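You operate a simulated robot arm through the tools that you are given. There is no shell and no other tool. Be economical: measure what you need, move in short steps, check, and stop when the job is done.

The job below is to be done with a simulated robot arm. You get a single attempt, and the scene is never put back.

Task
Press both slipped loops back into the turntable coil with one winding.
Fine: pull out the white and blue keeper blocks, wind to 1, push each in on the loop of its colour; five moves; the yellow block stays in; no snag.

Only the result counts: the job must be done as asked and must still hold three seconds after the hand-in. Knocking over, shifting, dropping, spilling or breaking anything else fails it.

Robot
A 6-joint arm with a two-finger parallel gripper, fixed in place. Base frame: the origin is at the foot of the arm, x ahead of it, y to its left, z up; the work surface is at about z = 850. Readings come in mm, rad, newtons and seconds.
With the tool pointing down near the work surface it reaches from about 360 to 820 mm from the base axis. Its first joint turns from -2.897 to 2.897 rad. Payload 3.91 kg.
Tool frame: the origin (TCP) lies between the finger pads and is the grasp point; the fingertips stand 30 mm ahead of it; z points along the fingers, y is the line along which they close. Largest opening 110 mm; finger width 20, thickness 10; the body of the gripper, 48 by 112 mm, starts 55 mm behind the TCP.
Orientation is that of the tool frame in the base frame, as a unit quaternion [x, y, z, w]. With the fingers straight down and closing along the base's y, the tool's x points along the base's -x, its y along +y and its z along -z.

Tools
- The arm moves only by the tool arm_command. Its argument "moves" is a list of rows, each an object of numbers (a shift or turn left out is 0, a gripper value left out holds the last): "x", "y", "z": the shift along the tool's x, y, z in units of 40 mm (1.0 is 40 mm); "ax", "ay", "az": the turn, a rotation vector about the tool's x, y, z in units of 8 degrees (1.0 is 8 degrees); "claw": the gripper command, from -1 (shut) to 1 (fully open), values between in proportion. In form: [{"x": .., "y": .., "z": .., "ax": .., "ay": .., "az": .., "claw": ..}, ...]. A call has 1 to 10 rows; each row shifts and turns the commanded pose from where the row before left it, along the tool's axes as they then stand. A call with a number of a shift or a turn outside -1 to 1 is refused whole. Each row takes 0.2 s and may step no farther than 50 mm and 0.15 rad from the row before; otherwise, or with a gripper value out of range, the whole call is refused. A pose out of reach is approached as far as the arm can. The call stops where the force on the tool passes 70 N (or 10 N more than at its start, if that is more) or the arm is blocked; 0.2 s more then pass. The fingers move at their own pace (about 45 mm/s each) and stop on an object; they squeeze with about 22 N. The grip force told is the motor's: it shows also when the fingers shut on nothing. Time passes only in rows, and 0.2 s behind the last, so rows that do not move let the fingers close. It gives the time, the measured TCP pose, the force on the tool (base axes), the opening and the grip force at its end, in the units of the frame above (readings bear some noise), with the torque about the TCP (base axes, N m) and any sound that the robot's microphone picked up.
- Cameras (640 x 400 px; columns grow to the right, rows downward): "scene" is fixed at [400.4, 498.3, 1452.2]; the picture's right is [-0.87, 0.49, 0.00], its down [0.42, 0.74, -0.52] and it looks along [-0.26, -0.45, -0.85] (base axes); focal length 214 px, centre (320, 200). "wrist" rides on the gripper at [77, 7, -114] in the tool frame; the picture's right is [-0.09, 1.00, 0.00], its down [-0.80, -0.07, -0.59] and it looks along [-0.59, -0.05, 0.80] (tool axes); focal length 270 px, centre (320, 200). There is no depth. A picture from a camera that has moved, and an enlarged one, comes with that camera's place and axes in the base frame and with its lens.
- snapshot(camera): a new picture of that camera. It takes no simulated time.
- move_column(by): slides the trunk up (or, below 0, down) by that many mm; the arm rides with it, the base frame stays. It gives what a move gives, with no picture.
- close_up(camera, box): a new picture of the part [left, top, right, bottom] of that camera's present view, enlarged. It takes no simulated time.
- hand_in(): hands the job in; it is judged then, once.

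Work in short steps. Places have to be worked out from the pictures, the camera data and where the tool is seen: move nearer, look again, correct. Check each grasp and each placing, and mend what went wrong. You have 120 turns and 64 pictures in all, those below and enlarged ones among them. Open the gripper and draw the arm clear of the work before you hand the job in, unless the task says otherwise; then end with one line.

The tools are called after "Call:" as a command line: name --argument value ..., lists and objects as JSON in quotes. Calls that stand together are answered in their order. arm_command: Moves the arm, as the interface text tells. Its arguments: {"type":"object","properties":{"moves":{"type":"array"}},"required":["moves"]} The other tools are called the same way: move_column (by) slides the trunk up or down; snapshot (camera) takes a picture; close_up (camera, box) takes an enlarged picture of a part of a camera's view; hand_in () hands the job in.

At the start:

```text
time_s: 0.0
eef_pos: [243.7, 386.4, 1198.1]
orientation: [0.0, 1.0, 0.0, 0.0]
contact_force: [0.9, 0.4, 0.0]
moment: [0.0, -0.02, 0.01]
gripper_width: 110.0
grasp_force: 0.1
trunk travel left (down, up): [-550.0, 60.0]
```

scene: 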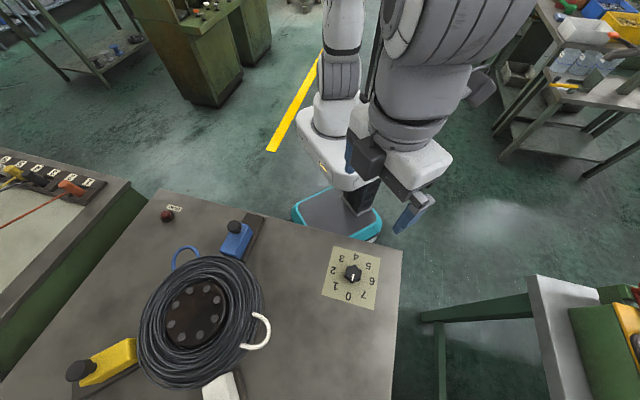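
wrist: 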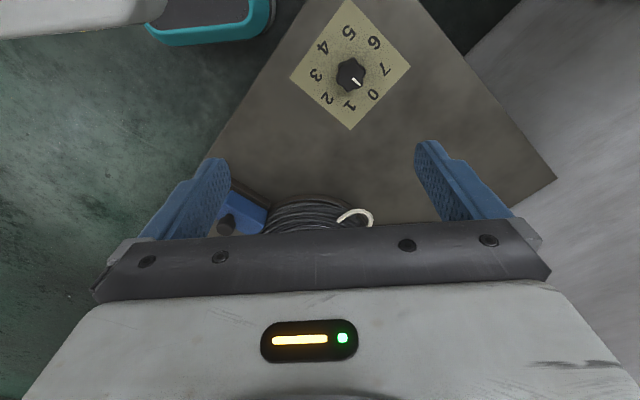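

I start by enlarging the scene view around the coil and the dial, to read the dial and see the blocks and loops.

Call:
close_up --camera "scene" --box '[60, 190, 300, 400]'

Call:
close_up --camera "scene" --box '[310, 235, 410, 315]'

```text
1.90 times, centred on (180, 295) of scene
camera zoom: at [400.4, 498.3, 1452.2], right [-0.87, 0.49, 0.0], down [0.42, 0.74, -0.52], along [-0.26, -0.45, -0.85], focal length 408 px, centre (587, 19)
```

zoom: 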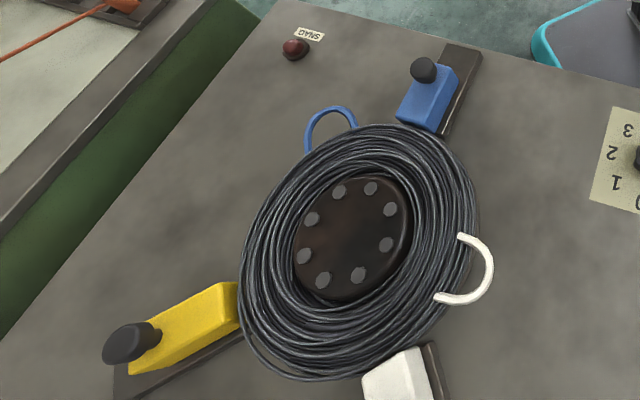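

```text
5.00 times, centred on (360, 275) of scene
camera zoom: at [400.4, 498.3, 1452.2], right [-0.87, 0.49, 0.0], down [0.42, 0.74, -0.52], along [-0.26, -0.45, -0.85], focal length 1072 px, centre (120, -175)
```

zoom: 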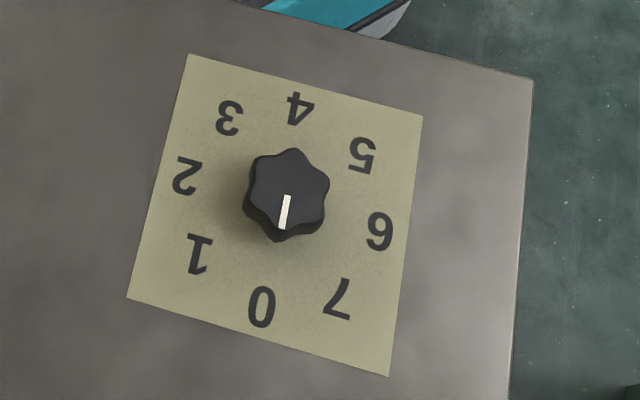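

The dial is at 0. Going to 1 is 45° clockwise, and that should carry the blue loop to the blue block (about 225° from the coil centre) and the white loop to the white block (about 90°). I move the wrist camera toward the coil to measure the blocks.

Call:
arm_command --moves '[{"x": -1}, {"x": -1}, {"x": -1}, {"x": -1}, {"x": -1}]'

Call:
snapshot --camera "wrist"

Call:
snapshot --camera "scene"

```text
time_s: 1.2
eef_pos: [445.5, 385.5, 1198.3]
orientation: [0.0, 1.0, -0.001, 0.0]
contact_force: [0.7, 0.5, 0.7]
moment: [0.01, 0.02, 0.01]
gripper_width: 110.0
grasp_force: 0.0
trunk travel left (down, up): [-550.0, 60.0]
```

```text
59 pictures are left
camera wrist: at [369.2, 392.1, 1311.8], right [0.09, 1.0, 0.0], down [0.8, -0.07, 0.59], along [0.59, -0.05, -0.8], focal length 270 px, centre (320, 200)
```

wrist: 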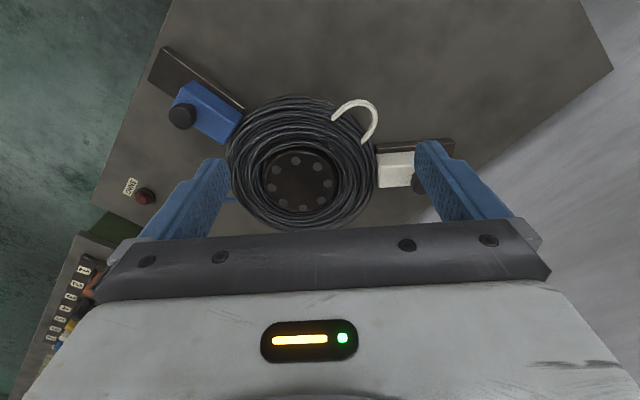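

```text
58 pictures are left
```

scene: 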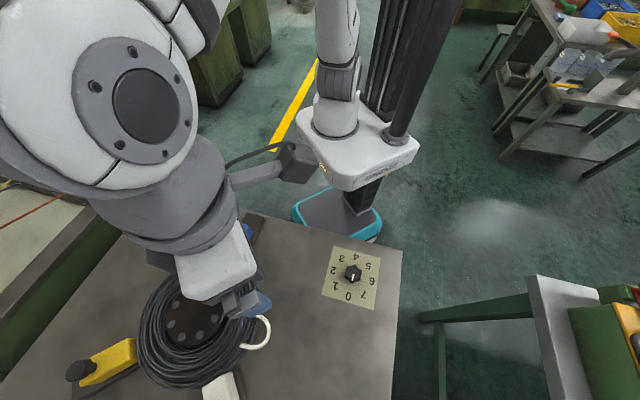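

Both blocks are in view, so I enlarge each to see its shape and handle.

Call:
close_up --camera "wrist" --box '[130, 30, 290, 130]'

Call:
close_up --camera "wrist" --box '[320, 90, 480, 190]'

```text
4.00 times, centred on (210, 80) of wrist
camera zoom: at [369.2, 392.1, 1311.8], right [0.09, 1.0, 0.0], down [0.8, -0.07, 0.59], along [0.59, -0.05, -0.8], focal length 1081 px, centre (760, 680)
```

zoom: 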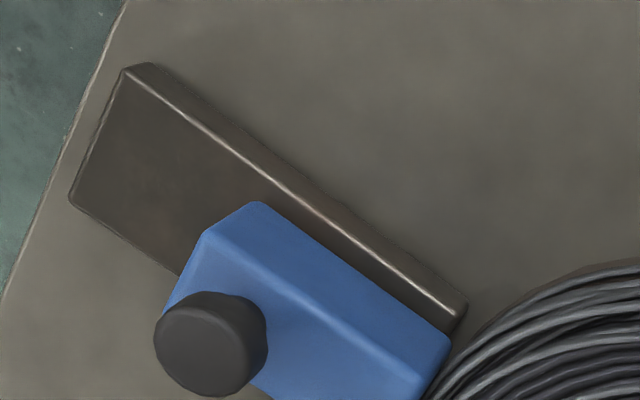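

```text
4.00 times, centred on (400, 140) of wrist
camera zoom: at [369.2, 392.1, 1311.8], right [0.09, 1.0, 0.0], down [0.8, -0.07, 0.59], along [0.59, -0.05, -0.8], focal length 1081 px, centre (0, 440)
```

zoom: 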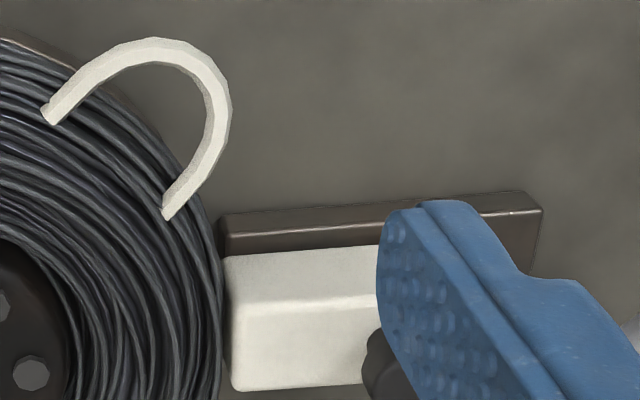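

The blocks ride on raised rails, each with an upright black knob near its outer end. The white knob seems to be near (637, 535), so I move closer to pin it down and test the reach.

Call:
arm_command --moves '[{"x": -0.7, "y": 0.7, "z": 0.6}, {"x": -0.7, "y": 0.7, "z": 0.6}, {"x": -0.7, "y": 0.7, "z": 0.6}, {"x": -0.7, "y": 0.7, "z": 0.6}]'

Call:
snapshot --camera "wrist"

```text
time_s: 2.2
eef_pos: [557.0, 499.0, 1100.2]
orientation: [0.001, 1.0, 0.0, -0.001]
contact_force: [0.6, 0.6, 1.3]
moment: [0.02, 0.01, 0.0]
gripper_width: 109.9
grasp_force: 0.1
trunk travel left (down, up): [-550.0, 60.0]
```

```text
55 pictures are left
camera wrist: at [481.2, 505.7, 1213.8], right [0.09, 1.0, 0.0], down [0.8, -0.07, 0.59], along [0.59, -0.05, -0.8], focal length 270 px, centre (320, 200)
```

wrist: 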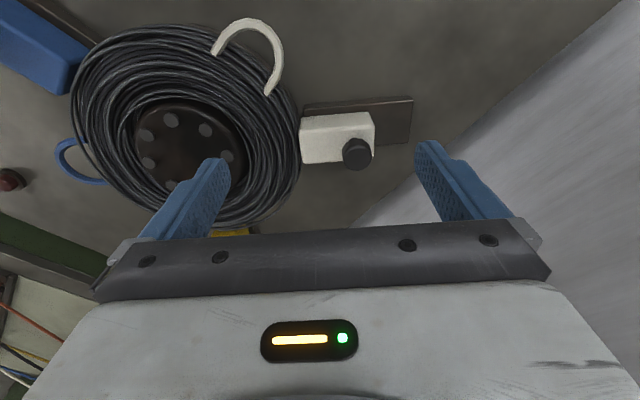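

The white knob works out at about (635, 537) with its top near z 920. I move above it to check the reach.

Call:
arm_command --moves '[{"x": -0.65, "y": 0.32, "z": 0.8}, {"x": -0.65, "y": 0.32, "z": 0.8}, {"x": -0.65, "y": 0.32, "z": 0.8}]'

Call:
snapshot --camera "wrist"

Call:
snapshot --camera "scene"

```text
time_s: 3.0
eef_pos: [621.1, 526.0, 1004.5]
orientation: [-0.001, 1.0, 0.001, 0.0]
contact_force: [-0.1, 0.2, 0.3]
moment: [-0.03, 0.01, -0.02]
gripper_width: 110.2
grasp_force: 0.1
out of reach, approached as far as the arm can: row 3
trunk travel left (down, up): [-550.0, 60.0]
```

```text
54 pictures are left
camera wrist: at [544.2, 531.4, 1118.3], right [0.09, 1.0, 0.0], down [0.8, -0.07, 0.59], along [0.59, -0.05, -0.8], focal length 270 px, centre (320, 200)
```

wrist: 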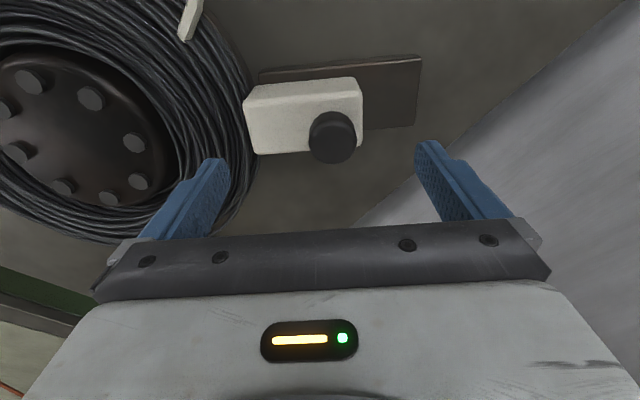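

```text
53 pictures are left
```

scene: 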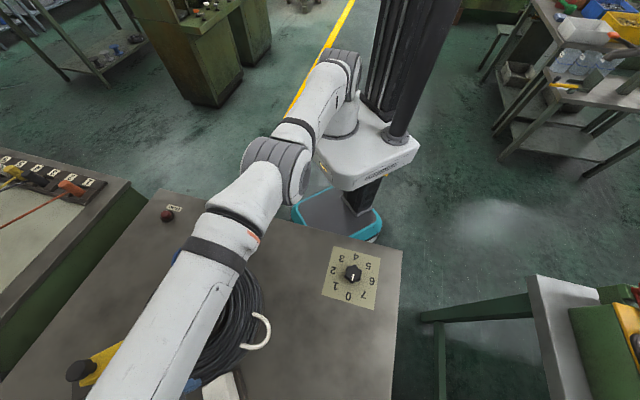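

The knob parallax puts its top at z ≈ 950, at about (617, 533), which is right at the edge of reach. I enlarge to measure the block top.

Call:
close_up --camera "wrist" --box '[230, 40, 430, 165]'

```text
3.20 times, centred on (330, 102) of wrist
camera zoom: at [544.2, 531.4, 1118.3], right [0.09, 1.0, 0.0], down [0.8, -0.07, 0.59], along [0.59, -0.05, -0.8], focal length 865 px, centre (288, 512)
```

zoom: 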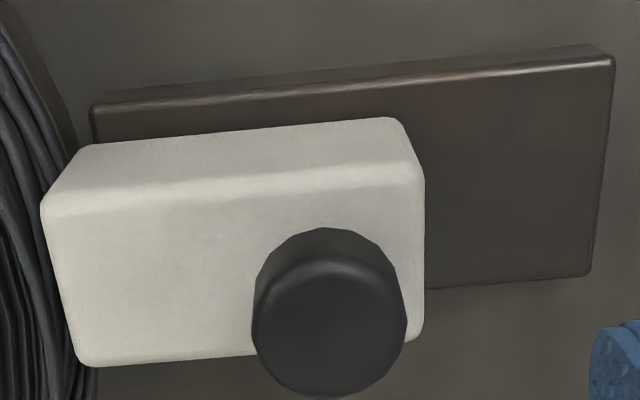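

The block top is at z ≈ 919, x 600–640, y 471–556. The knob is 32 mm wide and centred at (620, 533), and the rail runs to y ≈ 614. Since reach is marginal, I raise the tool to see how the limit changes with height.

Call:
arm_command --moves '[{"z": -1, "y": 0.5}, {"z": -1, "y": 0.5}, {}]'

```text
time_s: 3.8
eef_pos: [591.6, 537.5, 1076.9]
orientation: [0.0, 1.0, 0.0, 0.0]
contact_force: [-0.4, 0.7, 1.1]
moment: [0.01, 0.0, -0.01]
gripper_width: 110.0
grasp_force: 0.2
out of reach, approached as far as the arm can: row 1, 2
trunk travel left (down, up): [-550.0, 60.0]
```

Reach grows as the tool goes lower, and tilting the fingers outward about the closing axis will gain more. I draw back inward and tilt by 24°, then read where the commanded pose stands.

Call:
arm_command --moves '[{"x": 0.8, "y": -0.7}, {"x": 0.8, "y": -0.7}, {"x": 0.5, "ay": -1}, {"ay": -1}, {"ay": -1}, {}]'

```text
time_s: 5.2
eef_pos: [509.3, 480.9, 1076.8]
orientation: [0.0, 0.978, 0.0, 0.209]
contact_force: [0.0, 0.8, -0.3]
moment: [0.0, -0.04, -0.01]
gripper_width: 110.0
grasp_force: 0.0
trunk travel left (down, up): [-550.0, 60.0]
```

The tilt is right (fingertips toward +x), and the commands restart from the actual pose. I narrow the opening to about 70 mm and move to above the white knob.

Call:
arm_command --moves '[{"x": -0.46, "y": 0.325, "z": 0.665, "claw": 0.27}, {"x": -0.46, "y": 0.325, "z": 0.665}, {"x": -0.46, "y": 0.325, "z": 0.665}, {"x": -0.46, "y": 0.325, "z": 0.665}, {}]'

Call:
snapshot --camera "wrist"

```text
time_s: 6.4
eef_pos: [617.1, 533.8, 1010.9]
orientation: [0.0, 0.978, 0.0, 0.208]
contact_force: [-1.0, 0.4, 0.7]
moment: [0.03, 0.0, 0.0]
gripper_width: 70.0
grasp_force: 0.1
trunk travel left (down, up): [-550.0, 60.0]
```

```text
51 pictures are left
camera wrist: at [501.5, 539.8, 1083.4], right [0.08, 1.0, 0.04], down [0.49, -0.07, 0.87], along [0.87, -0.05, -0.49], focal length 270 px, centre (320, 200)
```

wrist: 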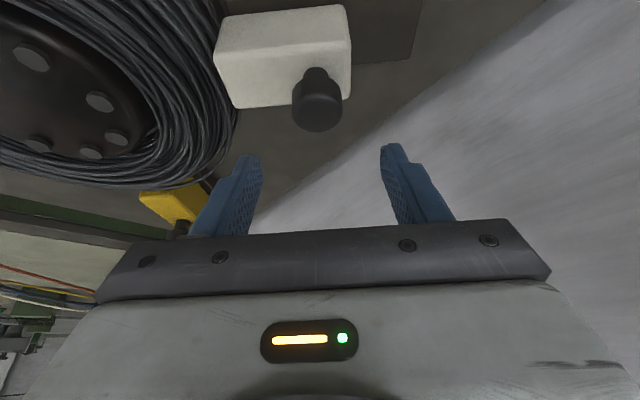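

The knob top is at about (616, 533, 960) and its foot is on the block at about z 921. I lower so the tips straddle it just above the block.

Call:
arm_command --moves '[{"x": 0.235, "z": 0.36}, {"x": 0.235, "z": 0.36}, {"x": 0.235, "z": 0.36}, {}]'

Call:
snapshot --camera "wrist"

```text
time_s: 7.4
eef_pos: [610.3, 535.5, 959.1]
orientation: [0.0, 0.978, 0.001, 0.208]
contact_force: [0.1, -0.4, 0.4]
moment: [0.04, -0.02, 0.02]
gripper_width: 70.0
grasp_force: 0.1
trunk travel left (down, up): [-550.0, 60.0]
```

```text
50 pictures are left
camera wrist: at [494.5, 541.1, 1032.2], right [0.08, 1.0, 0.04], down [0.49, -0.07, 0.87], along [0.87, -0.05, -0.49], focal length 270 px, centre (320, 200)
```

wrist: 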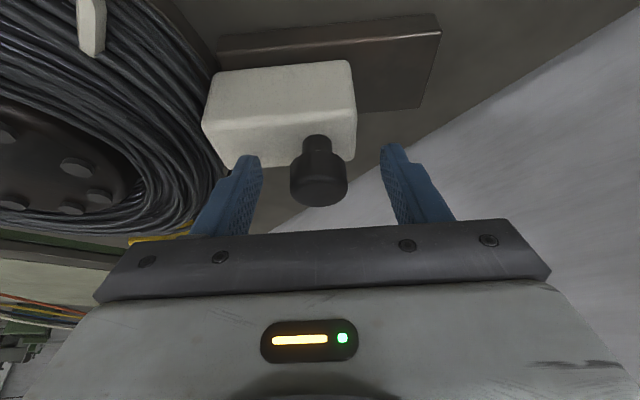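

The knob sits between the fingers, so I close on it.

Call:
arm_command --moves '[{"y": -0.05, "claw": -0.6}, {"claw": -0.6}, {}, {}]'

```text
time_s: 8.4
eef_pos: [609.7, 533.6, 959.5]
orientation: [0.001, 0.978, 0.0, 0.208]
contact_force: [2.1, 10.9, -0.3]
moment: [0.36, -0.12, 0.15]
gripper_width: 31.4
grasp_force: 45.3
trunk travel left (down, up): [-550.0, 60.0]
```

It is gripped at 31.4 mm. I pull outward along +y in short steps.

Call:
arm_command --moves '[{"y": 0.3}, {"y": 0.3}, {}]'

```text
time_s: 9.2
eef_pos: [611.2, 555.9, 960.6]
orientation: [-0.001, 0.978, 0.0, 0.208]
contact_force: [-0.3, -1.4, -1.5]
moment: [-0.02, -0.12, -0.09]
gripper_width: 31.4
grasp_force: 45.2
trunk travel left (down, up): [-550.0, 60.0]
```

It slides freely; I keep pulling to find the end stop.

Call:
arm_command --moves '[{"y": 0.3}, {"y": 0.3}, {"y": 0.2}, {}]'

Call:
snapshot --camera "wrist"

```text
time_s: 10.2
eef_pos: [611.6, 583.7, 959.7]
orientation: [0.001, 0.978, -0.001, 0.207]
contact_force: [-12.2, -21.1, -0.4]
moment: [-0.89, 0.07, -0.26]
gripper_width: 31.3
grasp_force: 45.3
trunk travel left (down, up): [-550.0, 60.0]
```

```text
49 pictures are left
camera wrist: at [494.8, 590.6, 1032.0], right [0.08, 1.0, 0.03], down [0.49, -0.07, 0.87], along [0.87, -0.06, -0.5], focal length 270 px, centre (320, 200)
```

wrist: 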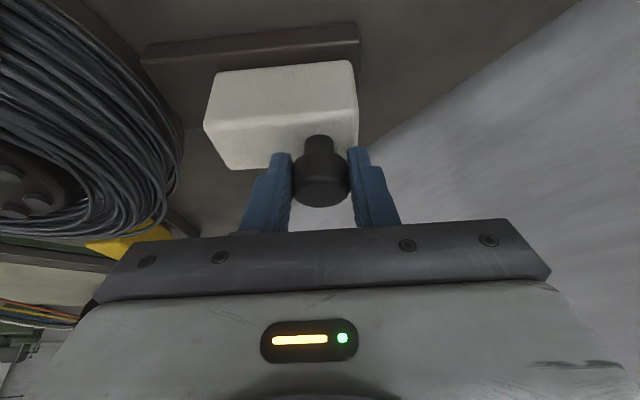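

The block has moved 50 mm to the stop (−21 N), flush with the rail end. I ease off, open and rise straight up.

Call:
arm_command --moves '[{"y": -0.03}, {"claw": 0.15}, {}, {}, {"x": -0.35, "z": -0.75}, {"x": -0.35, "z": -0.75}, {"x": -0.35, "z": -0.75}]'

Call:
snapshot --camera "wrist"

```text
time_s: 11.8
eef_pos: [614.4, 582.6, 1058.5]
orientation: [0.0, 0.978, -0.001, 0.207]
contact_force: [0.9, -0.2, 0.3]
moment: [-0.04, -0.02, -0.01]
gripper_width: 63.1
grasp_force: 0.0
trunk travel left (down, up): [-550.0, 60.0]
```

```text
48 pictures are left
camera wrist: at [497.1, 588.9, 1130.6], right [0.08, 1.0, 0.04], down [0.49, -0.07, 0.87], along [0.87, -0.05, -0.49], focal length 270 px, centre (320, 200)
```

wrist: 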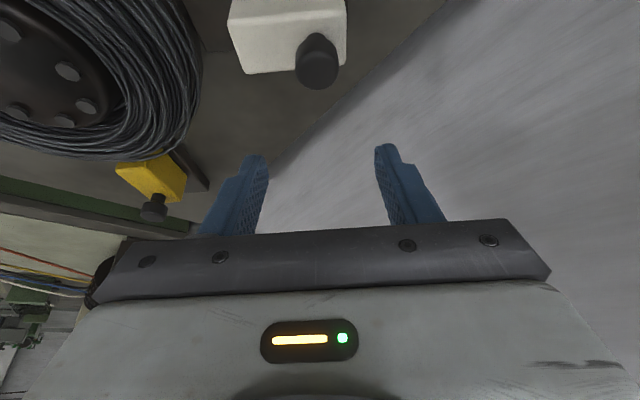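

White stays out. The blue knob triangulates to about (476, 197) with its top near z 960, and must be pulled toward 225°. I swing over toward it, removing the tilt on the way.

Call:
arm_command --moves '[{"y": -1}, {"y": -1}, {"y": -1, "ay": 1}, {"y": -1, "ay": 1}, {"y": -1, "ay": 1}, {"y": -1}, {"y": -1}, {"x": 1}, {"x": 1}, {"x": 1}]'

Call:
arm_command --moves '[{"az": 1}, {"az": 1}, {"az": 1}, {"az": 1}, {"az": 1}, {"az": 0.625}, {}]'

Call:
snapshot --camera "wrist"

```text
time_s: 14.0
eef_pos: [493.4, 305.7, 1057.9]
orientation: [0.001, 1.0, 0.0, 0.001]
contact_force: [-0.7, -0.3, 0.0]
moment: [0.05, -0.01, 0.01]
gripper_width: 63.2
grasp_force: 0.0
trunk travel left (down, up): [-550.0, 60.0]
```

```text
time_s: 15.6
eef_pos: [494.7, 307.3, 1058.9]
orientation: [0.383, 0.924, 0.0, 0.0]
contact_force: [0.3, -0.2, -0.5]
moment: [0.01, -0.01, -0.01]
gripper_width: 63.2
grasp_force: 0.1
trunk travel left (down, up): [-550.0, 60.0]
```

```text
47 pictures are left
camera wrist: at [444.5, 364.6, 1172.2], right [0.77, 0.64, 0.0], down [0.52, -0.62, 0.59], along [0.38, -0.46, -0.8], focal length 270 px, centre (320, 200)
```

wrist: 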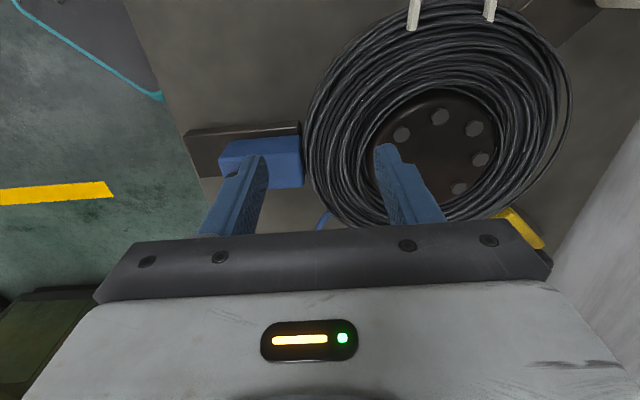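

Orientation is good: the closing axis lies along the blue rail. I move above the blue knob and look.

Call:
arm_command --moves '[{"x": -0.54, "y": -0.76}, {"x": -0.54, "y": -0.76}, {"x": -0.54, "y": -0.76}, {}]'

Call:
snapshot --camera "wrist"

```text
time_s: 16.6
eef_pos: [474.3, 196.3, 1060.1]
orientation: [0.382, 0.924, 0.0, 0.0]
contact_force: [0.0, -0.1, 0.8]
moment: [0.0, 0.03, 0.01]
gripper_width: 63.1
grasp_force: 0.0
trunk travel left (down, up): [-550.0, 60.0]
```

```text
46 pictures are left
camera wrist: at [425.6, 254.9, 1173.4], right [0.77, 0.64, 0.0], down [0.52, -0.62, 0.59], along [0.38, -0.46, -0.8], focal length 270 px, centre (320, 200)
```

wrist: 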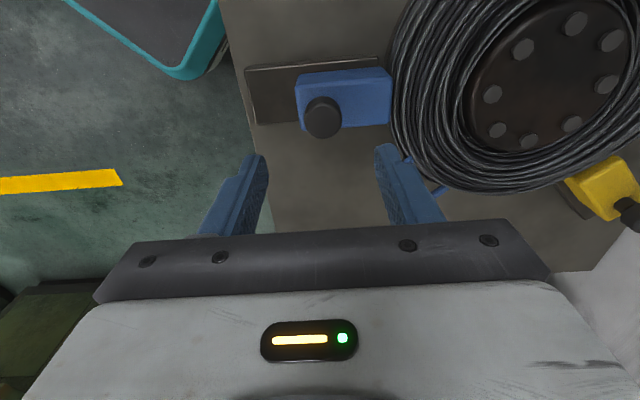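

The knob is at about (477, 196), almost under the TCP. I descend so the tips are just above the block top.

Call:
arm_command --moves '[{"x": -0.05, "y": 0.04, "z": 0.63}, {"z": 0.63}, {"z": 0.63}, {"z": 0.5}, {}]'

Call:
snapshot --camera "wrist"

```text
time_s: 17.8
eef_pos: [476.7, 196.1, 962.8]
orientation: [0.383, 0.924, -0.001, -0.001]
contact_force: [0.1, -0.5, 1.4]
moment: [0.01, -0.03, -0.03]
gripper_width: 63.3
grasp_force: 0.1
trunk travel left (down, up): [-550.0, 60.0]
```

```text
45 pictures are left
camera wrist: at [427.1, 254.3, 1077.7], right [0.77, 0.64, 0.0], down [0.52, -0.62, 0.59], along [0.38, -0.46, -0.8], focal length 270 px, centre (320, 200)
```

wrist: 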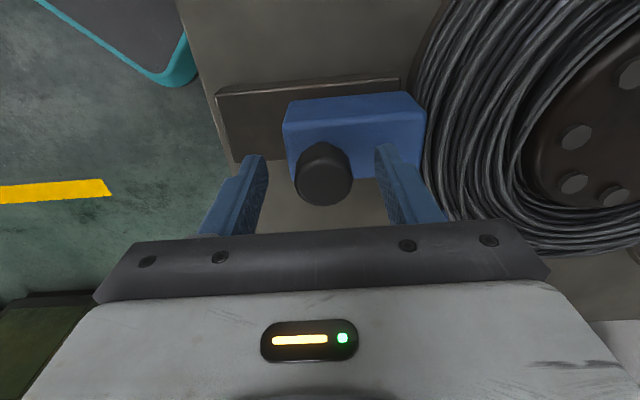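

The fingers straddle the blue knob. I close and start pulling outward (tool −y).

Call:
arm_command --moves '[{"claw": -0.6}, {}, {}, {}]'

Call:
arm_command --moves '[{"y": -0.3}, {"y": -0.3}, {}]'

```text
time_s: 18.8
eef_pos: [476.1, 195.8, 964.7]
orientation: [0.383, 0.924, 0.001, -0.001]
contact_force: [2.0, 2.9, -0.7]
moment: [0.1, -0.12, 0.03]
gripper_width: 31.3
grasp_force: 45.5
trunk travel left (down, up): [-550.0, 60.0]
```

```text
time_s: 19.6
eef_pos: [459.1, 177.5, 964.9]
orientation: [0.383, 0.924, 0.0, 0.0]
contact_force: [-1.5, -0.5, 10.2]
moment: [-0.12, 0.07, 0.03]
gripper_width: 31.5
grasp_force: 45.5
trunk travel left (down, up): [-550.0, 60.0]
```

It slides well. I pull the rest of the way to the stop.

Call:
arm_command --moves '[{"y": -0.3}, {"y": -0.3}, {"y": -0.1}, {}]'

Call:
snapshot --camera "wrist"

```text
time_s: 20.6
eef_pos: [442.0, 162.3, 964.3]
orientation: [0.383, 0.924, 0.001, 0.002]
contact_force: [6.9, 21.2, 14.9]
moment: [0.99, -0.1, 0.03]
gripper_width: 31.7
grasp_force: 45.1
trunk travel left (down, up): [-550.0, 60.0]
```

```text
44 pictures are left
camera wrist: at [392.3, 219.9, 1077.6], right [0.77, 0.64, 0.0], down [0.51, -0.62, 0.6], along [0.39, -0.46, -0.8], focal length 270 px, centre (320, 200)
```

wrist: 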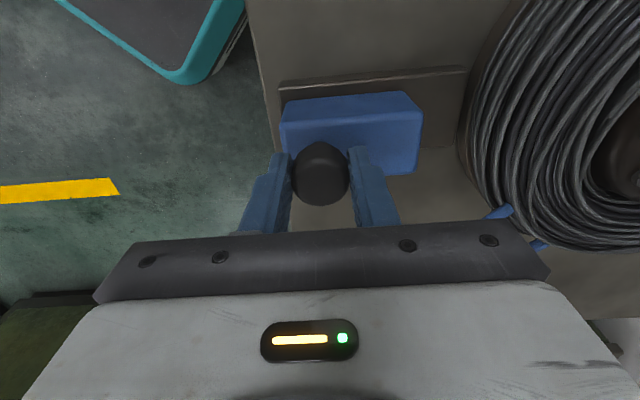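

Blue is at its stop too. I release, rise, and rotate the tool back to straight.

Call:
arm_command --moves '[{"y": 0.03}, {"claw": 0.15}, {}, {}, {"z": -0.9}, {"z": -0.9}, {"z": -0.9}]'

Call:
arm_command --moves '[{"az": -1}, {"az": -1}, {"az": -1}, {"az": -1}, {"az": -1}, {"az": -0.625}, {}]'

Call:
snapshot --camera "scene"

```text
time_s: 22.2
eef_pos: [441.7, 160.7, 1072.0]
orientation: [0.383, 0.924, 0.0, 0.0]
contact_force: [-0.6, 0.5, 0.0]
moment: [0.01, -0.01, 0.02]
gripper_width: 63.4
grasp_force: 0.1
trunk travel left (down, up): [-550.0, 60.0]
```

```text
time_s: 23.8
eef_pos: [440.6, 160.0, 1070.7]
orientation: [-0.001, 1.0, 0.0, 0.0]
contact_force: [0.1, 0.9, 0.4]
moment: [0.03, 0.01, -0.02]
gripper_width: 63.4
grasp_force: 0.1
trunk travel left (down, up): [-550.0, 60.0]
```

```text
43 pictures are left
```

scene: 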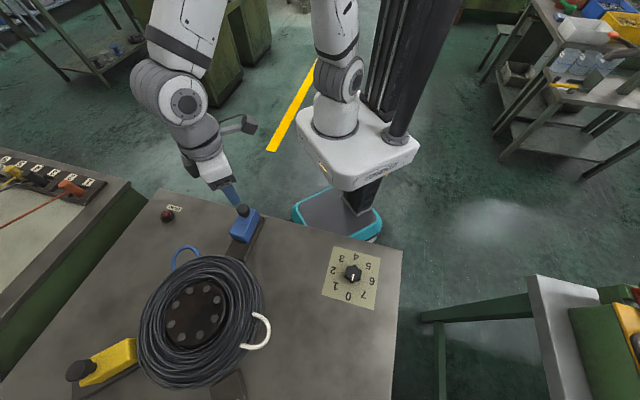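

Both blocks are out and the rest is unmoved. Now I move over to the dial.

Call:
arm_command --moves '[{"x": 0.56, "y": 0.853}, {"x": 0.56, "y": 0.853}, {"x": 0.56, "y": 0.853}, {"x": 0.56, "y": 0.853}, {"x": 0.56, "y": 0.853}, {"x": 0.56, "y": 0.853}, {"x": 0.56, "y": 0.853}, {"x": 0.56, "y": 0.853}, {}]'

Call:
snapshot --camera "wrist"

```text
time_s: 25.8
eef_pos: [261.6, 433.1, 1069.9]
orientation: [0.0, 1.0, 0.0, 0.0]
contact_force: [0.1, 0.6, 0.4]
moment: [0.01, -0.01, 0.05]
gripper_width: 63.1
grasp_force: 0.0
trunk travel left (down, up): [-550.0, 60.0]
```

```text
42 pictures are left
camera wrist: at [185.6, 439.9, 1183.1], right [0.09, 1.0, 0.0], down [0.8, -0.07, 0.59], along [0.59, -0.05, -0.8], focal length 270 px, centre (320, 200)
```

wrist: 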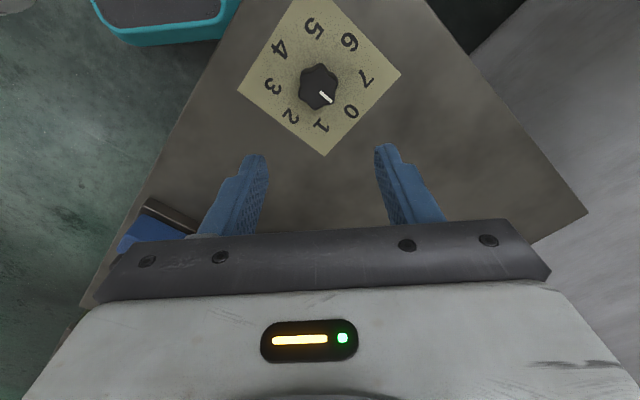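

The dial knob is at about (258, 432). I descend partway, centred on it, with the fingers opened more, and look closely.

Call:
arm_command --moves '[{"x": 0.08, "y": -0.02, "z": 0.9, "claw": 0.4}, {"z": 0.9}, {"z": 0.9}, {}]'

Call:
snapshot --camera "wrist"

Call:
close_up --camera "wrist" --box '[220, 20, 420, 145]'

```text
time_s: 26.8
eef_pos: [256.2, 432.7, 961.2]
orientation: [-0.001, 1.0, 0.0, -0.001]
contact_force: [0.6, 0.5, -1.2]
moment: [-0.01, 0.02, -0.01]
gripper_width: 77.3
grasp_force: 0.0
trunk travel left (down, up): [-550.0, 60.0]
```

```text
41 pictures are left
camera wrist: at [180.6, 438.4, 1074.0], right [0.09, 1.0, 0.0], down [0.8, -0.07, 0.59], along [0.59, -0.05, -0.8], focal length 270 px, centre (320, 200)
```

wrist: 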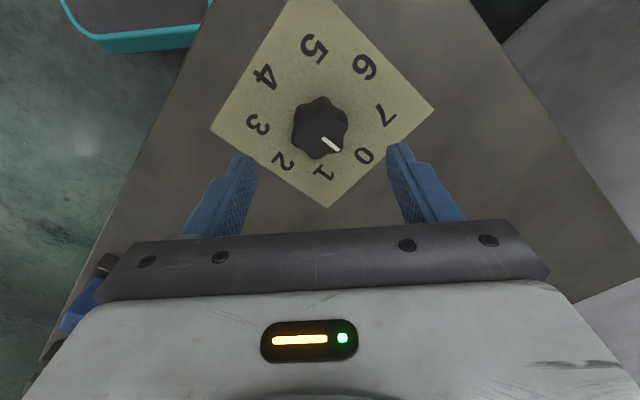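

```text
3.20 times, centred on (320, 82) of wrist
camera zoom: at [180.6, 438.4, 1074.0], right [0.09, 1.0, 0.0], down [0.8, -0.07, 0.59], along [0.59, -0.05, -0.8], focal length 865 px, centre (320, 576)
```

zoom: 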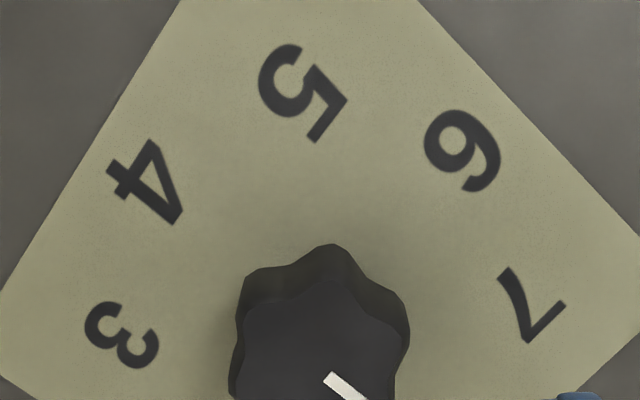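

The plate geometry gives the dial axis at (260.5, 431.4), with the knob about 35 mm tall. Its lobes align with the mark (45°), so closing along 135° sits in the valleys. I centre, turn the tool −45°, and look.

Call:
arm_command --moves '[{"x": -0.107, "y": -0.03, "az": -1}, {"az": -1}, {"az": -1}, {"az": -1}, {"az": -1}, {"az": -0.625}, {}]'

Call:
snapshot --camera "wrist"

```text
time_s: 28.4
eef_pos: [263.6, 430.0, 963.4]
orientation: [-0.383, 0.924, 0.0, 0.0]
contact_force: [0.7, 0.0, -0.3]
moment: [0.0, -0.04, 0.0]
gripper_width: 77.2
grasp_force: 0.1
trunk travel left (down, up): [-550.0, 60.0]
```

```text
39 pictures are left
camera wrist: at [204.0, 380.2, 1076.2], right [-0.64, 0.77, 0.0], down [0.62, 0.52, 0.59], along [0.46, 0.38, -0.8], focal length 270 px, centre (320, 200)
```

wrist: 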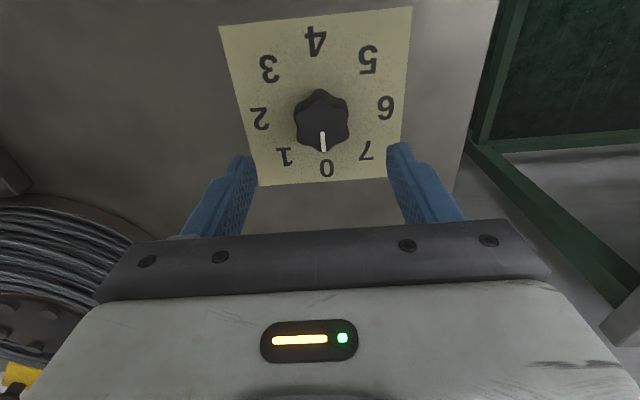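

The mark points at 0 and the knob is centred, with its valleys facing the fingers. I descend to grip height.

Call:
arm_command --moves '[{"z": 0.6}, {"z": 0.6}, {"z": 0.5}, {}]'

Call:
snapshot --camera "wrist"

```text
time_s: 29.4
eef_pos: [264.4, 431.2, 893.4]
orientation: [-0.383, 0.924, 0.0, 0.001]
contact_force: [-0.6, 0.4, -1.2]
moment: [-0.03, -0.01, -0.02]
gripper_width: 76.9
grasp_force: 0.0
trunk travel left (down, up): [-550.0, 60.0]
```

```text
38 pictures are left
camera wrist: at [205.1, 380.9, 1007.8], right [-0.64, 0.77, 0.0], down [0.62, 0.52, 0.59], along [0.46, 0.38, -0.8], focal length 270 px, centre (320, 200)
```

wrist: 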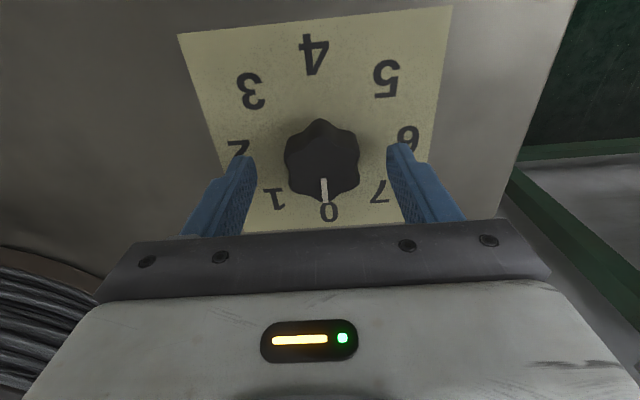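

The knob lies between the fingers, perhaps 3 mm toward tool +x. I nudge that way and close.

Call:
arm_command --moves '[{"x": 0.07}, {"claw": -0.6}, {}, {}, {}]'

Call:
close_up --camera "wrist" --box '[160, 0, 480, 240]'

```text
time_s: 30.6
eef_pos: [261.4, 430.5, 895.6]
orientation: [-0.383, 0.924, 0.0, 0.0]
contact_force: [-10.7, 10.1, -3.2]
moment: [0.83, 0.89, 0.03]
gripper_width: 41.6
grasp_force: 45.1
trunk travel left (down, up): [-550.0, 60.0]
```

```text
1.67 times, centred on (320, 120) of wrist
camera zoom: at [201.6, 379.9, 1008.2], right [-0.64, 0.77, 0.0], down [0.62, 0.52, 0.6], along [0.46, 0.38, -0.8], focal length 450 px, centre (320, 333)
```

zoom: 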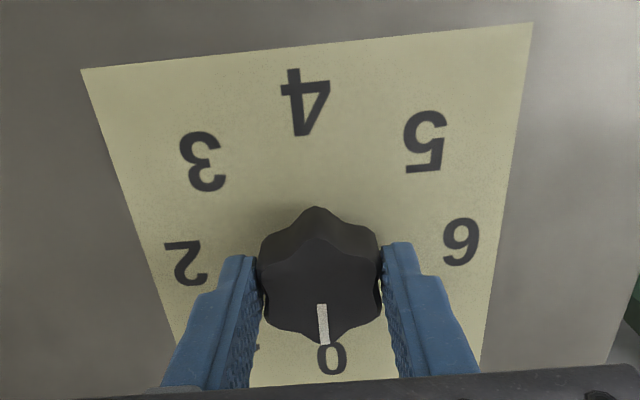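

It is gripped at 41.6 mm with the mark at 0. I ease the side load and turn clockwise halfway, checking torque and sound.

Call:
arm_command --moves '[{"y": 0.03}, {"az": 0.7}, {"az": 0.7}, {"az": 0.7}, {"az": 0.7}]'

Call:
close_up --camera "wrist" --box '[160, 0, 480, 240]'

Call:
snapshot --camera "scene"

```text
time_s: 31.8
eef_pos: [259.9, 431.3, 896.0]
orientation: [-0.195, 0.981, 0.0, 0.0]
contact_force: [-4.8, 7.0, -4.8]
moment: [0.36, 0.46, 0.02]
gripper_width: 41.7
grasp_force: 44.8
trunk travel left (down, up): [-550.0, 60.0]
```

```text
1.67 times, centred on (320, 120) of wrist
camera zoom: at [186.9, 406.9, 1008.3], right [-0.3, 0.95, 0.0], down [0.77, 0.24, 0.59], along [0.57, 0.18, -0.8], focal length 450 px, centre (320, 333)
```

zoom: 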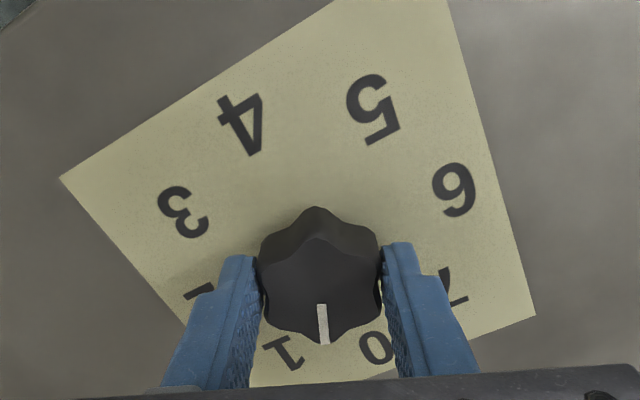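

```text
35 pictures are left
```

scene: 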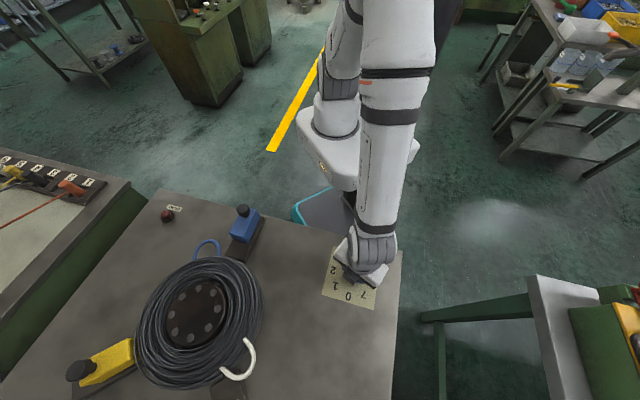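

The table turns in the right direction, with no snag light. I finish the remaining 22.5°.

Call:
arm_command --moves '[{"az": 0.7}, {"az": 0.7}, {"az": 0.7}, {"az": 0.71}, {}]'

Call:
close_up --camera "wrist" --box '[160, 0, 480, 240]'

Call:
close_up --camera "scene" --box '[60, 190, 300, 400]'

```text
time_s: 33.0
eef_pos: [261.0, 431.1, 895.9]
orientation: [-0.002, 1.0, 0.0, 0.0]
contact_force: [-8.5, 9.8, -6.4]
moment: [0.9, 0.34, 0.02]
gripper_width: 41.7
grasp_force: 44.8
trunk travel left (down, up): [-550.0, 60.0]
```

```text
1.67 times, centred on (320, 120) of wrist
camera zoom: at [183.4, 437.4, 1008.2], right [0.09, 1.0, 0.0], down [0.8, -0.07, 0.6], along [0.59, -0.05, -0.8], focal length 450 px, centre (320, 333)
```

zoom: 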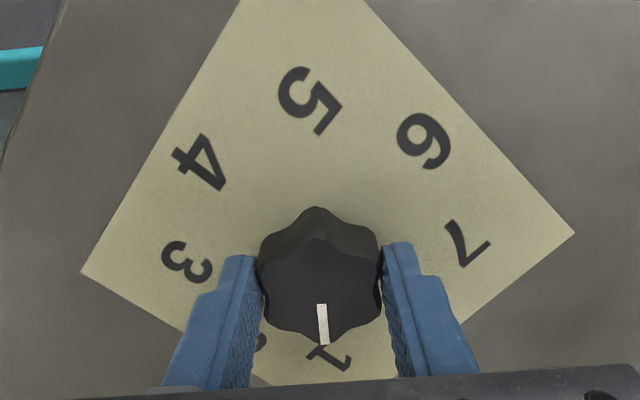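

```text
1.90 times, centred on (180, 295) of scene
camera zoom: at [400.4, 498.3, 1452.2], right [-0.87, 0.49, 0.0], down [0.42, 0.74, -0.52], along [-0.26, -0.45, -0.85], focal length 408 px, centre (587, 19)
```

zoom: 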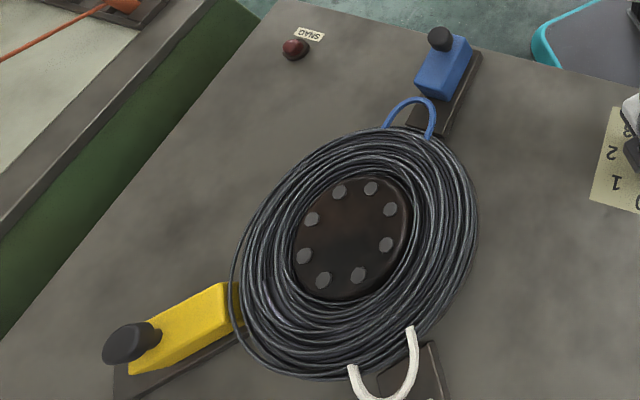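

The mark is at 1 and both loops are lined up in front of their blocks. I release the knob, rise, and verify the dial stays.

Call:
arm_command --moves '[{"claw": 0.4}, {}, {}, {}, {"z": -0.9}, {"z": -0.9}, {"z": -0.9}, {"z": -0.9}, {"z": -0.9}]'

Call:
snapshot --camera "wrist"

```text
time_s: 35.0
eef_pos: [259.7, 428.5, 1074.3]
orientation: [-0.001, 1.0, 0.0, 0.001]
contact_force: [0.1, -0.2, -0.1]
moment: [0.01, 0.0, -0.03]
gripper_width: 76.9
grasp_force: 0.0
trunk travel left (down, up): [-550.0, 60.0]
```

```text
32 pictures are left
camera wrist: at [183.3, 434.4, 1188.2], right [0.09, 1.0, 0.0], down [0.8, -0.07, 0.59], along [0.59, -0.05, -0.8], focal length 270 px, centre (320, 200)
```

wrist: 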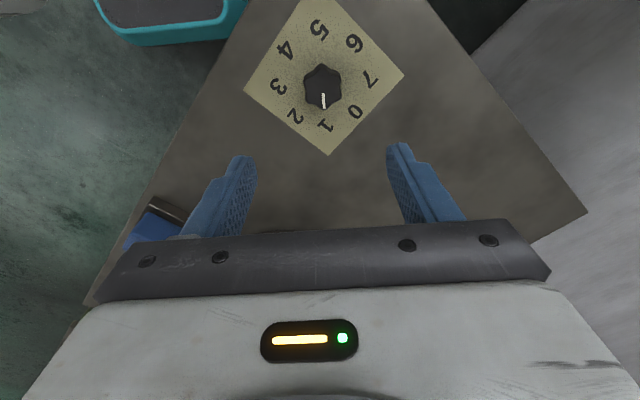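

The dial holds at 1. I go back to above the blue knob and rotate to its axis.

Call:
arm_command --moves '[{"x": -0.567, "y": -0.84}, {"x": -0.567, "y": -0.84}, {"x": -0.567, "y": -0.84}, {"x": -0.567, "y": -0.84}, {"x": -0.567, "y": -0.84}, {"x": -0.567, "y": -0.84}, {"x": -0.567, "y": -0.84}, {"x": -0.567, "y": -0.84}, {"claw": 0.15}]'

Call:
arm_command --moves '[{"az": 1}, {"az": 1}, {"az": 1}, {"az": 1}, {"az": 1}, {"az": 0.625}, {}]'

Call:
snapshot --camera "wrist"

```text
time_s: 37.0
eef_pos: [440.8, 161.3, 1076.0]
orientation: [-0.001, 1.0, 0.0, 0.0]
contact_force: [0.3, -0.4, -0.2]
moment: [0.01, -0.01, 0.01]
gripper_width: 63.4
grasp_force: 0.1
trunk travel left (down, up): [-550.0, 60.0]
```

```text
time_s: 38.6
eef_pos: [442.9, 161.5, 1076.1]
orientation: [0.383, 0.924, 0.0, 0.001]
contact_force: [0.5, -0.4, 0.2]
moment: [0.0, -0.02, -0.04]
gripper_width: 63.2
grasp_force: 0.1
trunk travel left (down, up): [-550.0, 60.0]
```

```text
31 pictures are left
camera wrist: at [393.4, 219.9, 1189.0], right [0.77, 0.64, 0.0], down [0.52, -0.62, 0.59], along [0.38, -0.46, -0.8], focal length 270 px, centre (320, 200)
```

wrist: 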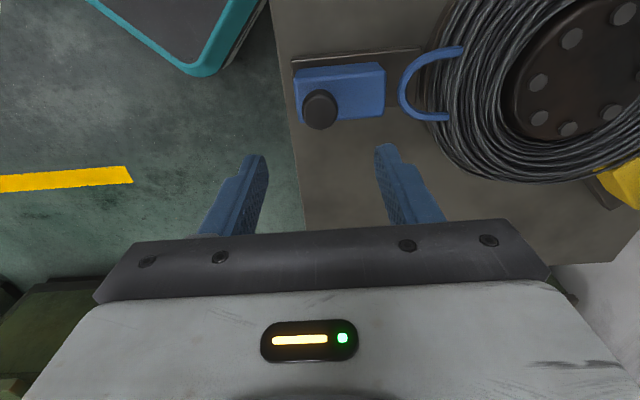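

The blue loop sits squarely in front of the block and the knob is below the gripper. I descend and grip.

Call:
arm_command --moves '[{"z": 0.9}, {"z": 0.9}, {"z": 0.9}, {"z": 0.1}, {}, {"claw": -0.6}, {}, {}, {}]'

```text
time_s: 40.6
eef_pos: [443.4, 159.5, 964.3]
orientation: [0.382, 0.924, 0.0, 0.001]
contact_force: [2.3, 3.8, -0.4]
moment: [0.09, -0.11, 0.03]
gripper_width: 31.6
grasp_force: 44.9
trunk travel left (down, up): [-550.0, 60.0]
```

Gripped. I push in along tool +y in short steps; about 49 mm is needed.

Call:
arm_command --moves '[{"y": 0.25}, {"y": 0.25}, {"y": 0.25}, {"y": 0.2}, {}]'

Call:
snapshot --camera "wrist"

```text
time_s: 41.8
eef_pos: [469.6, 187.1, 961.8]
orientation: [0.382, 0.924, 0.001, -0.001]
contact_force: [3.5, -2.4, 2.4]
moment: [0.08, -0.11, -0.03]
gripper_width: 31.2
grasp_force: 45.2
trunk travel left (down, up): [-550.0, 60.0]
```

```text
30 pictures are left
camera wrist: at [420.0, 245.3, 1076.7], right [0.77, 0.64, 0.0], down [0.52, -0.62, 0.59], along [0.38, -0.45, -0.8], focal length 270 px, centre (320, 200)
```

wrist: 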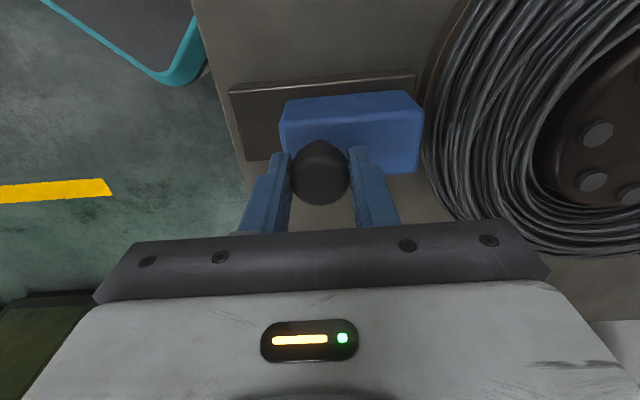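

The loop is being pressed in. I push the remaining ~10 mm until the stop is felt.

Call:
arm_command --moves '[{"y": 0.15}, {"y": 0.15}, {"y": 0.05}, {}]'

Call:
snapshot --camera "wrist"

```text
time_s: 42.8
eef_pos: [479.0, 196.2, 963.4]
orientation: [0.382, 0.924, 0.0, 0.0]
contact_force: [2.9, -12.8, -1.7]
moment: [-0.78, -0.49, 0.04]
gripper_width: 31.6
grasp_force: 44.9
trunk travel left (down, up): [-550.0, 60.0]
```

```text
29 pictures are left
camera wrist: at [429.4, 254.5, 1076.8], right [0.77, 0.64, 0.0], down [0.52, -0.62, 0.59], along [0.38, -0.46, -0.8], focal length 270 px, centre (320, 200)
```

wrist: 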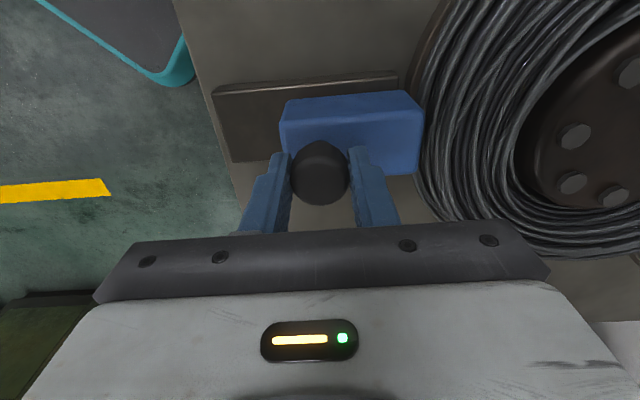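

The block is back near its original position, with the resistance rising. One small extra push confirms the stop.

Call:
arm_command --moves '[{"y": 0.05}, {}]'

```text
time_s: 43.4
eef_pos: [479.0, 196.0, 962.6]
orientation: [0.382, 0.924, -0.002, -0.002]
contact_force: [-8.8, -24.4, -4.2]
moment: [-0.84, 0.17, 0.03]
gripper_width: 31.3
grasp_force: 45.2
trunk travel left (down, up): [-550.0, 60.0]
```

It is at the stop. I release, rise, rotate back, and check.

Call:
arm_command --moves '[{"y": -0.04}, {"claw": 0.15}, {}, {}, {"z": -0.8}, {"z": -0.8}, {"z": -0.8}]'

Call:
snapshot --camera "wrist"

Call:
arm_command --moves '[{"az": -1}, {"az": -1}, {"az": -1}, {"az": -1}, {"az": -1}, {"az": -0.625}, {}]'

```text
time_s: 45.0
eef_pos: [478.1, 200.1, 1060.6]
orientation: [0.382, 0.924, 0.0, 0.001]
contact_force: [-0.3, -0.2, 0.6]
moment: [-0.01, 0.0, 0.0]
gripper_width: 63.3
grasp_force: 0.0
trunk travel left (down, up): [-550.0, 60.0]
```

```text
28 pictures are left
camera wrist: at [429.4, 257.6, 1174.0], right [0.77, 0.64, 0.0], down [0.52, -0.62, 0.59], along [0.38, -0.45, -0.8], focal length 270 px, centre (320, 200)
```

wrist: 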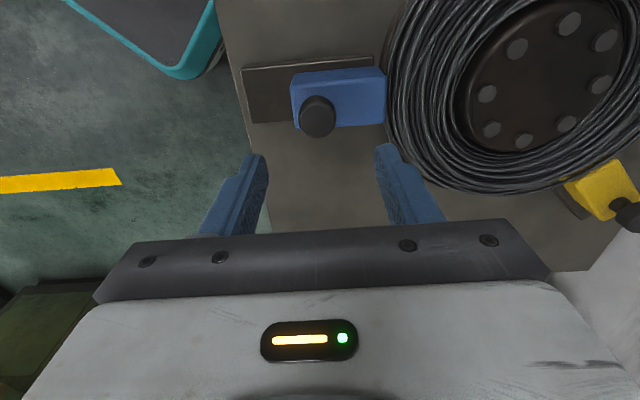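

```text
time_s: 46.6
eef_pos: [479.5, 196.4, 1059.3]
orientation: [-0.002, 1.0, 0.0, 0.0]
contact_force: [-0.3, 0.7, -0.7]
moment: [0.01, -0.01, -0.01]
gripper_width: 63.2
grasp_force: 0.0
trunk travel left (down, up): [-550.0, 60.0]
```

Blue is in with its loop pressed home. Now I return to above the white knob, tilting outward on the way.

Call:
arm_command --moves '[{"x": -0.8375, "y": 0.5}, {"x": -0.8375, "y": 0.5}, {"x": -0.8375, "y": 0.5}, {"x": -0.8375, "y": 0.5}, {"y": 1, "ay": -1}, {"y": 1, "ay": -1}, {"y": 1, "ay": -1}, {"y": 1}, {"y": 1}, {"y": 1}]'

Call:
arm_command --moves '[{"y": 0.8}, {"y": 0.8}, {}]'

Call:
snapshot --camera "wrist"

```text
time_s: 48.8
eef_pos: [613.7, 520.8, 1056.6]
orientation: [-0.001, 0.978, 0.0, 0.208]
contact_force: [1.0, 1.3, 0.0]
moment: [-0.02, 0.01, 0.0]
gripper_width: 63.3
grasp_force: 0.1
trunk travel left (down, up): [-550.0, 60.0]
```

```text
time_s: 49.6
eef_pos: [610.9, 582.6, 1059.9]
orientation: [-0.001, 0.978, 0.0, 0.208]
contact_force: [-1.0, 0.0, 0.3]
moment: [0.01, 0.01, 0.03]
gripper_width: 63.4
grasp_force: 0.1
trunk travel left (down, up): [-550.0, 60.0]
```

```text
27 pictures are left
camera wrist: at [495.6, 588.9, 1132.3], right [0.08, 1.0, 0.04], down [0.49, -0.07, 0.87], along [0.87, -0.05, -0.49], focal length 270 px, centre (320, 200)
```

wrist: 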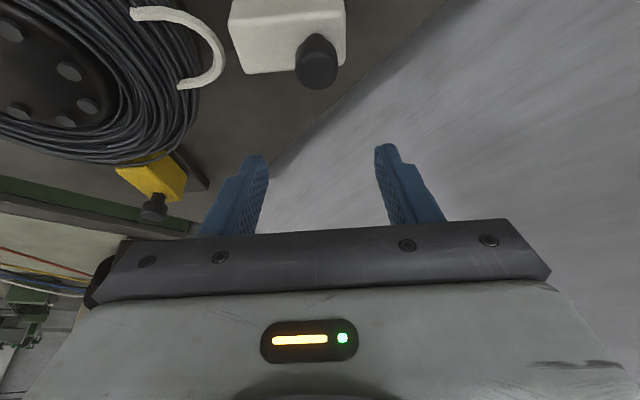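

Same view as after the release, with the white loop right in front of the block. I descend and grip.

Call:
arm_command --moves '[{"x": 0.34, "z": 0.76}, {"x": 0.34, "z": 0.76}, {"x": 0.34, "z": 0.75}, {}, {"claw": -0.6}, {}, {}, {}]'

Call:
snapshot --camera "wrist"

```text
time_s: 51.4
eef_pos: [612.8, 582.3, 958.8]
orientation: [-0.001, 0.978, 0.0, 0.209]
contact_force: [1.1, 1.2, -1.1]
moment: [0.1, -0.18, 0.04]
gripper_width: 31.4
grasp_force: 45.0
trunk travel left (down, up): [-550.0, 60.0]
```

```text
26 pictures are left
camera wrist: at [496.5, 588.3, 1031.4], right [0.08, 1.0, 0.04], down [0.49, -0.07, 0.87], along [0.87, -0.05, -0.49], focal length 270 px, centre (320, 200)
```

wrist: 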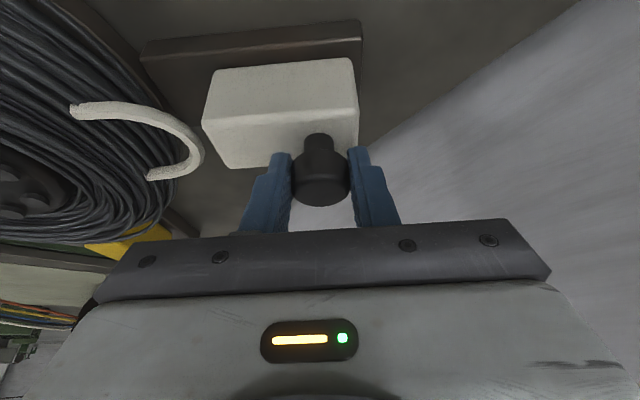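

The white knob is gripped, so I push inward along −y.

Call:
arm_command --moves '[{"y": -0.25}, {"y": -0.25}, {"y": -0.25}, {"y": -0.2}, {}]'

Call:
arm_command --moves '[{"y": -0.15}, {"y": -0.13}, {}]'

Call:
snapshot --camera "wrist"

```text
time_s: 52.6
eef_pos: [613.0, 545.7, 959.5]
orientation: [-0.001, 0.978, -0.001, 0.207]
contact_force: [1.8, -1.4, -6.3]
moment: [-0.06, -0.27, 0.09]
gripper_width: 31.3
grasp_force: 45.0
trunk travel left (down, up): [-550.0, 60.0]
```

```text
time_s: 53.4
eef_pos: [612.8, 532.9, 959.2]
orientation: [-0.001, 0.978, 0.0, 0.207]
contact_force: [3.7, 4.4, -1.9]
moment: [0.09, 0.37, -0.01]
gripper_width: 31.5
grasp_force: 45.1
trunk travel left (down, up): [-550.0, 60.0]
```

```text
25 pictures are left
camera wrist: at [496.4, 539.7, 1031.4], right [0.08, 1.0, 0.04], down [0.49, -0.07, 0.87], along [0.87, -0.05, -0.49], focal length 270 px, centre (320, 200)
```

wrist: 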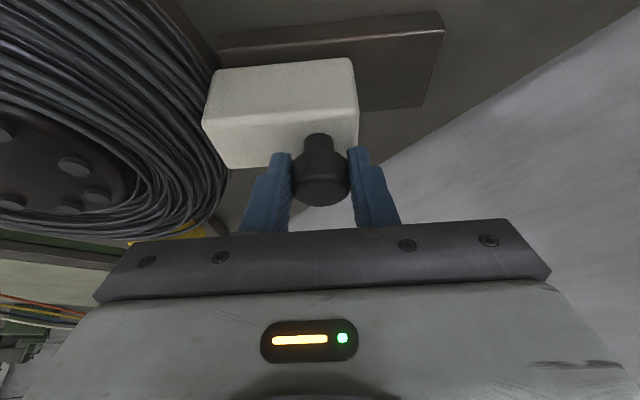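

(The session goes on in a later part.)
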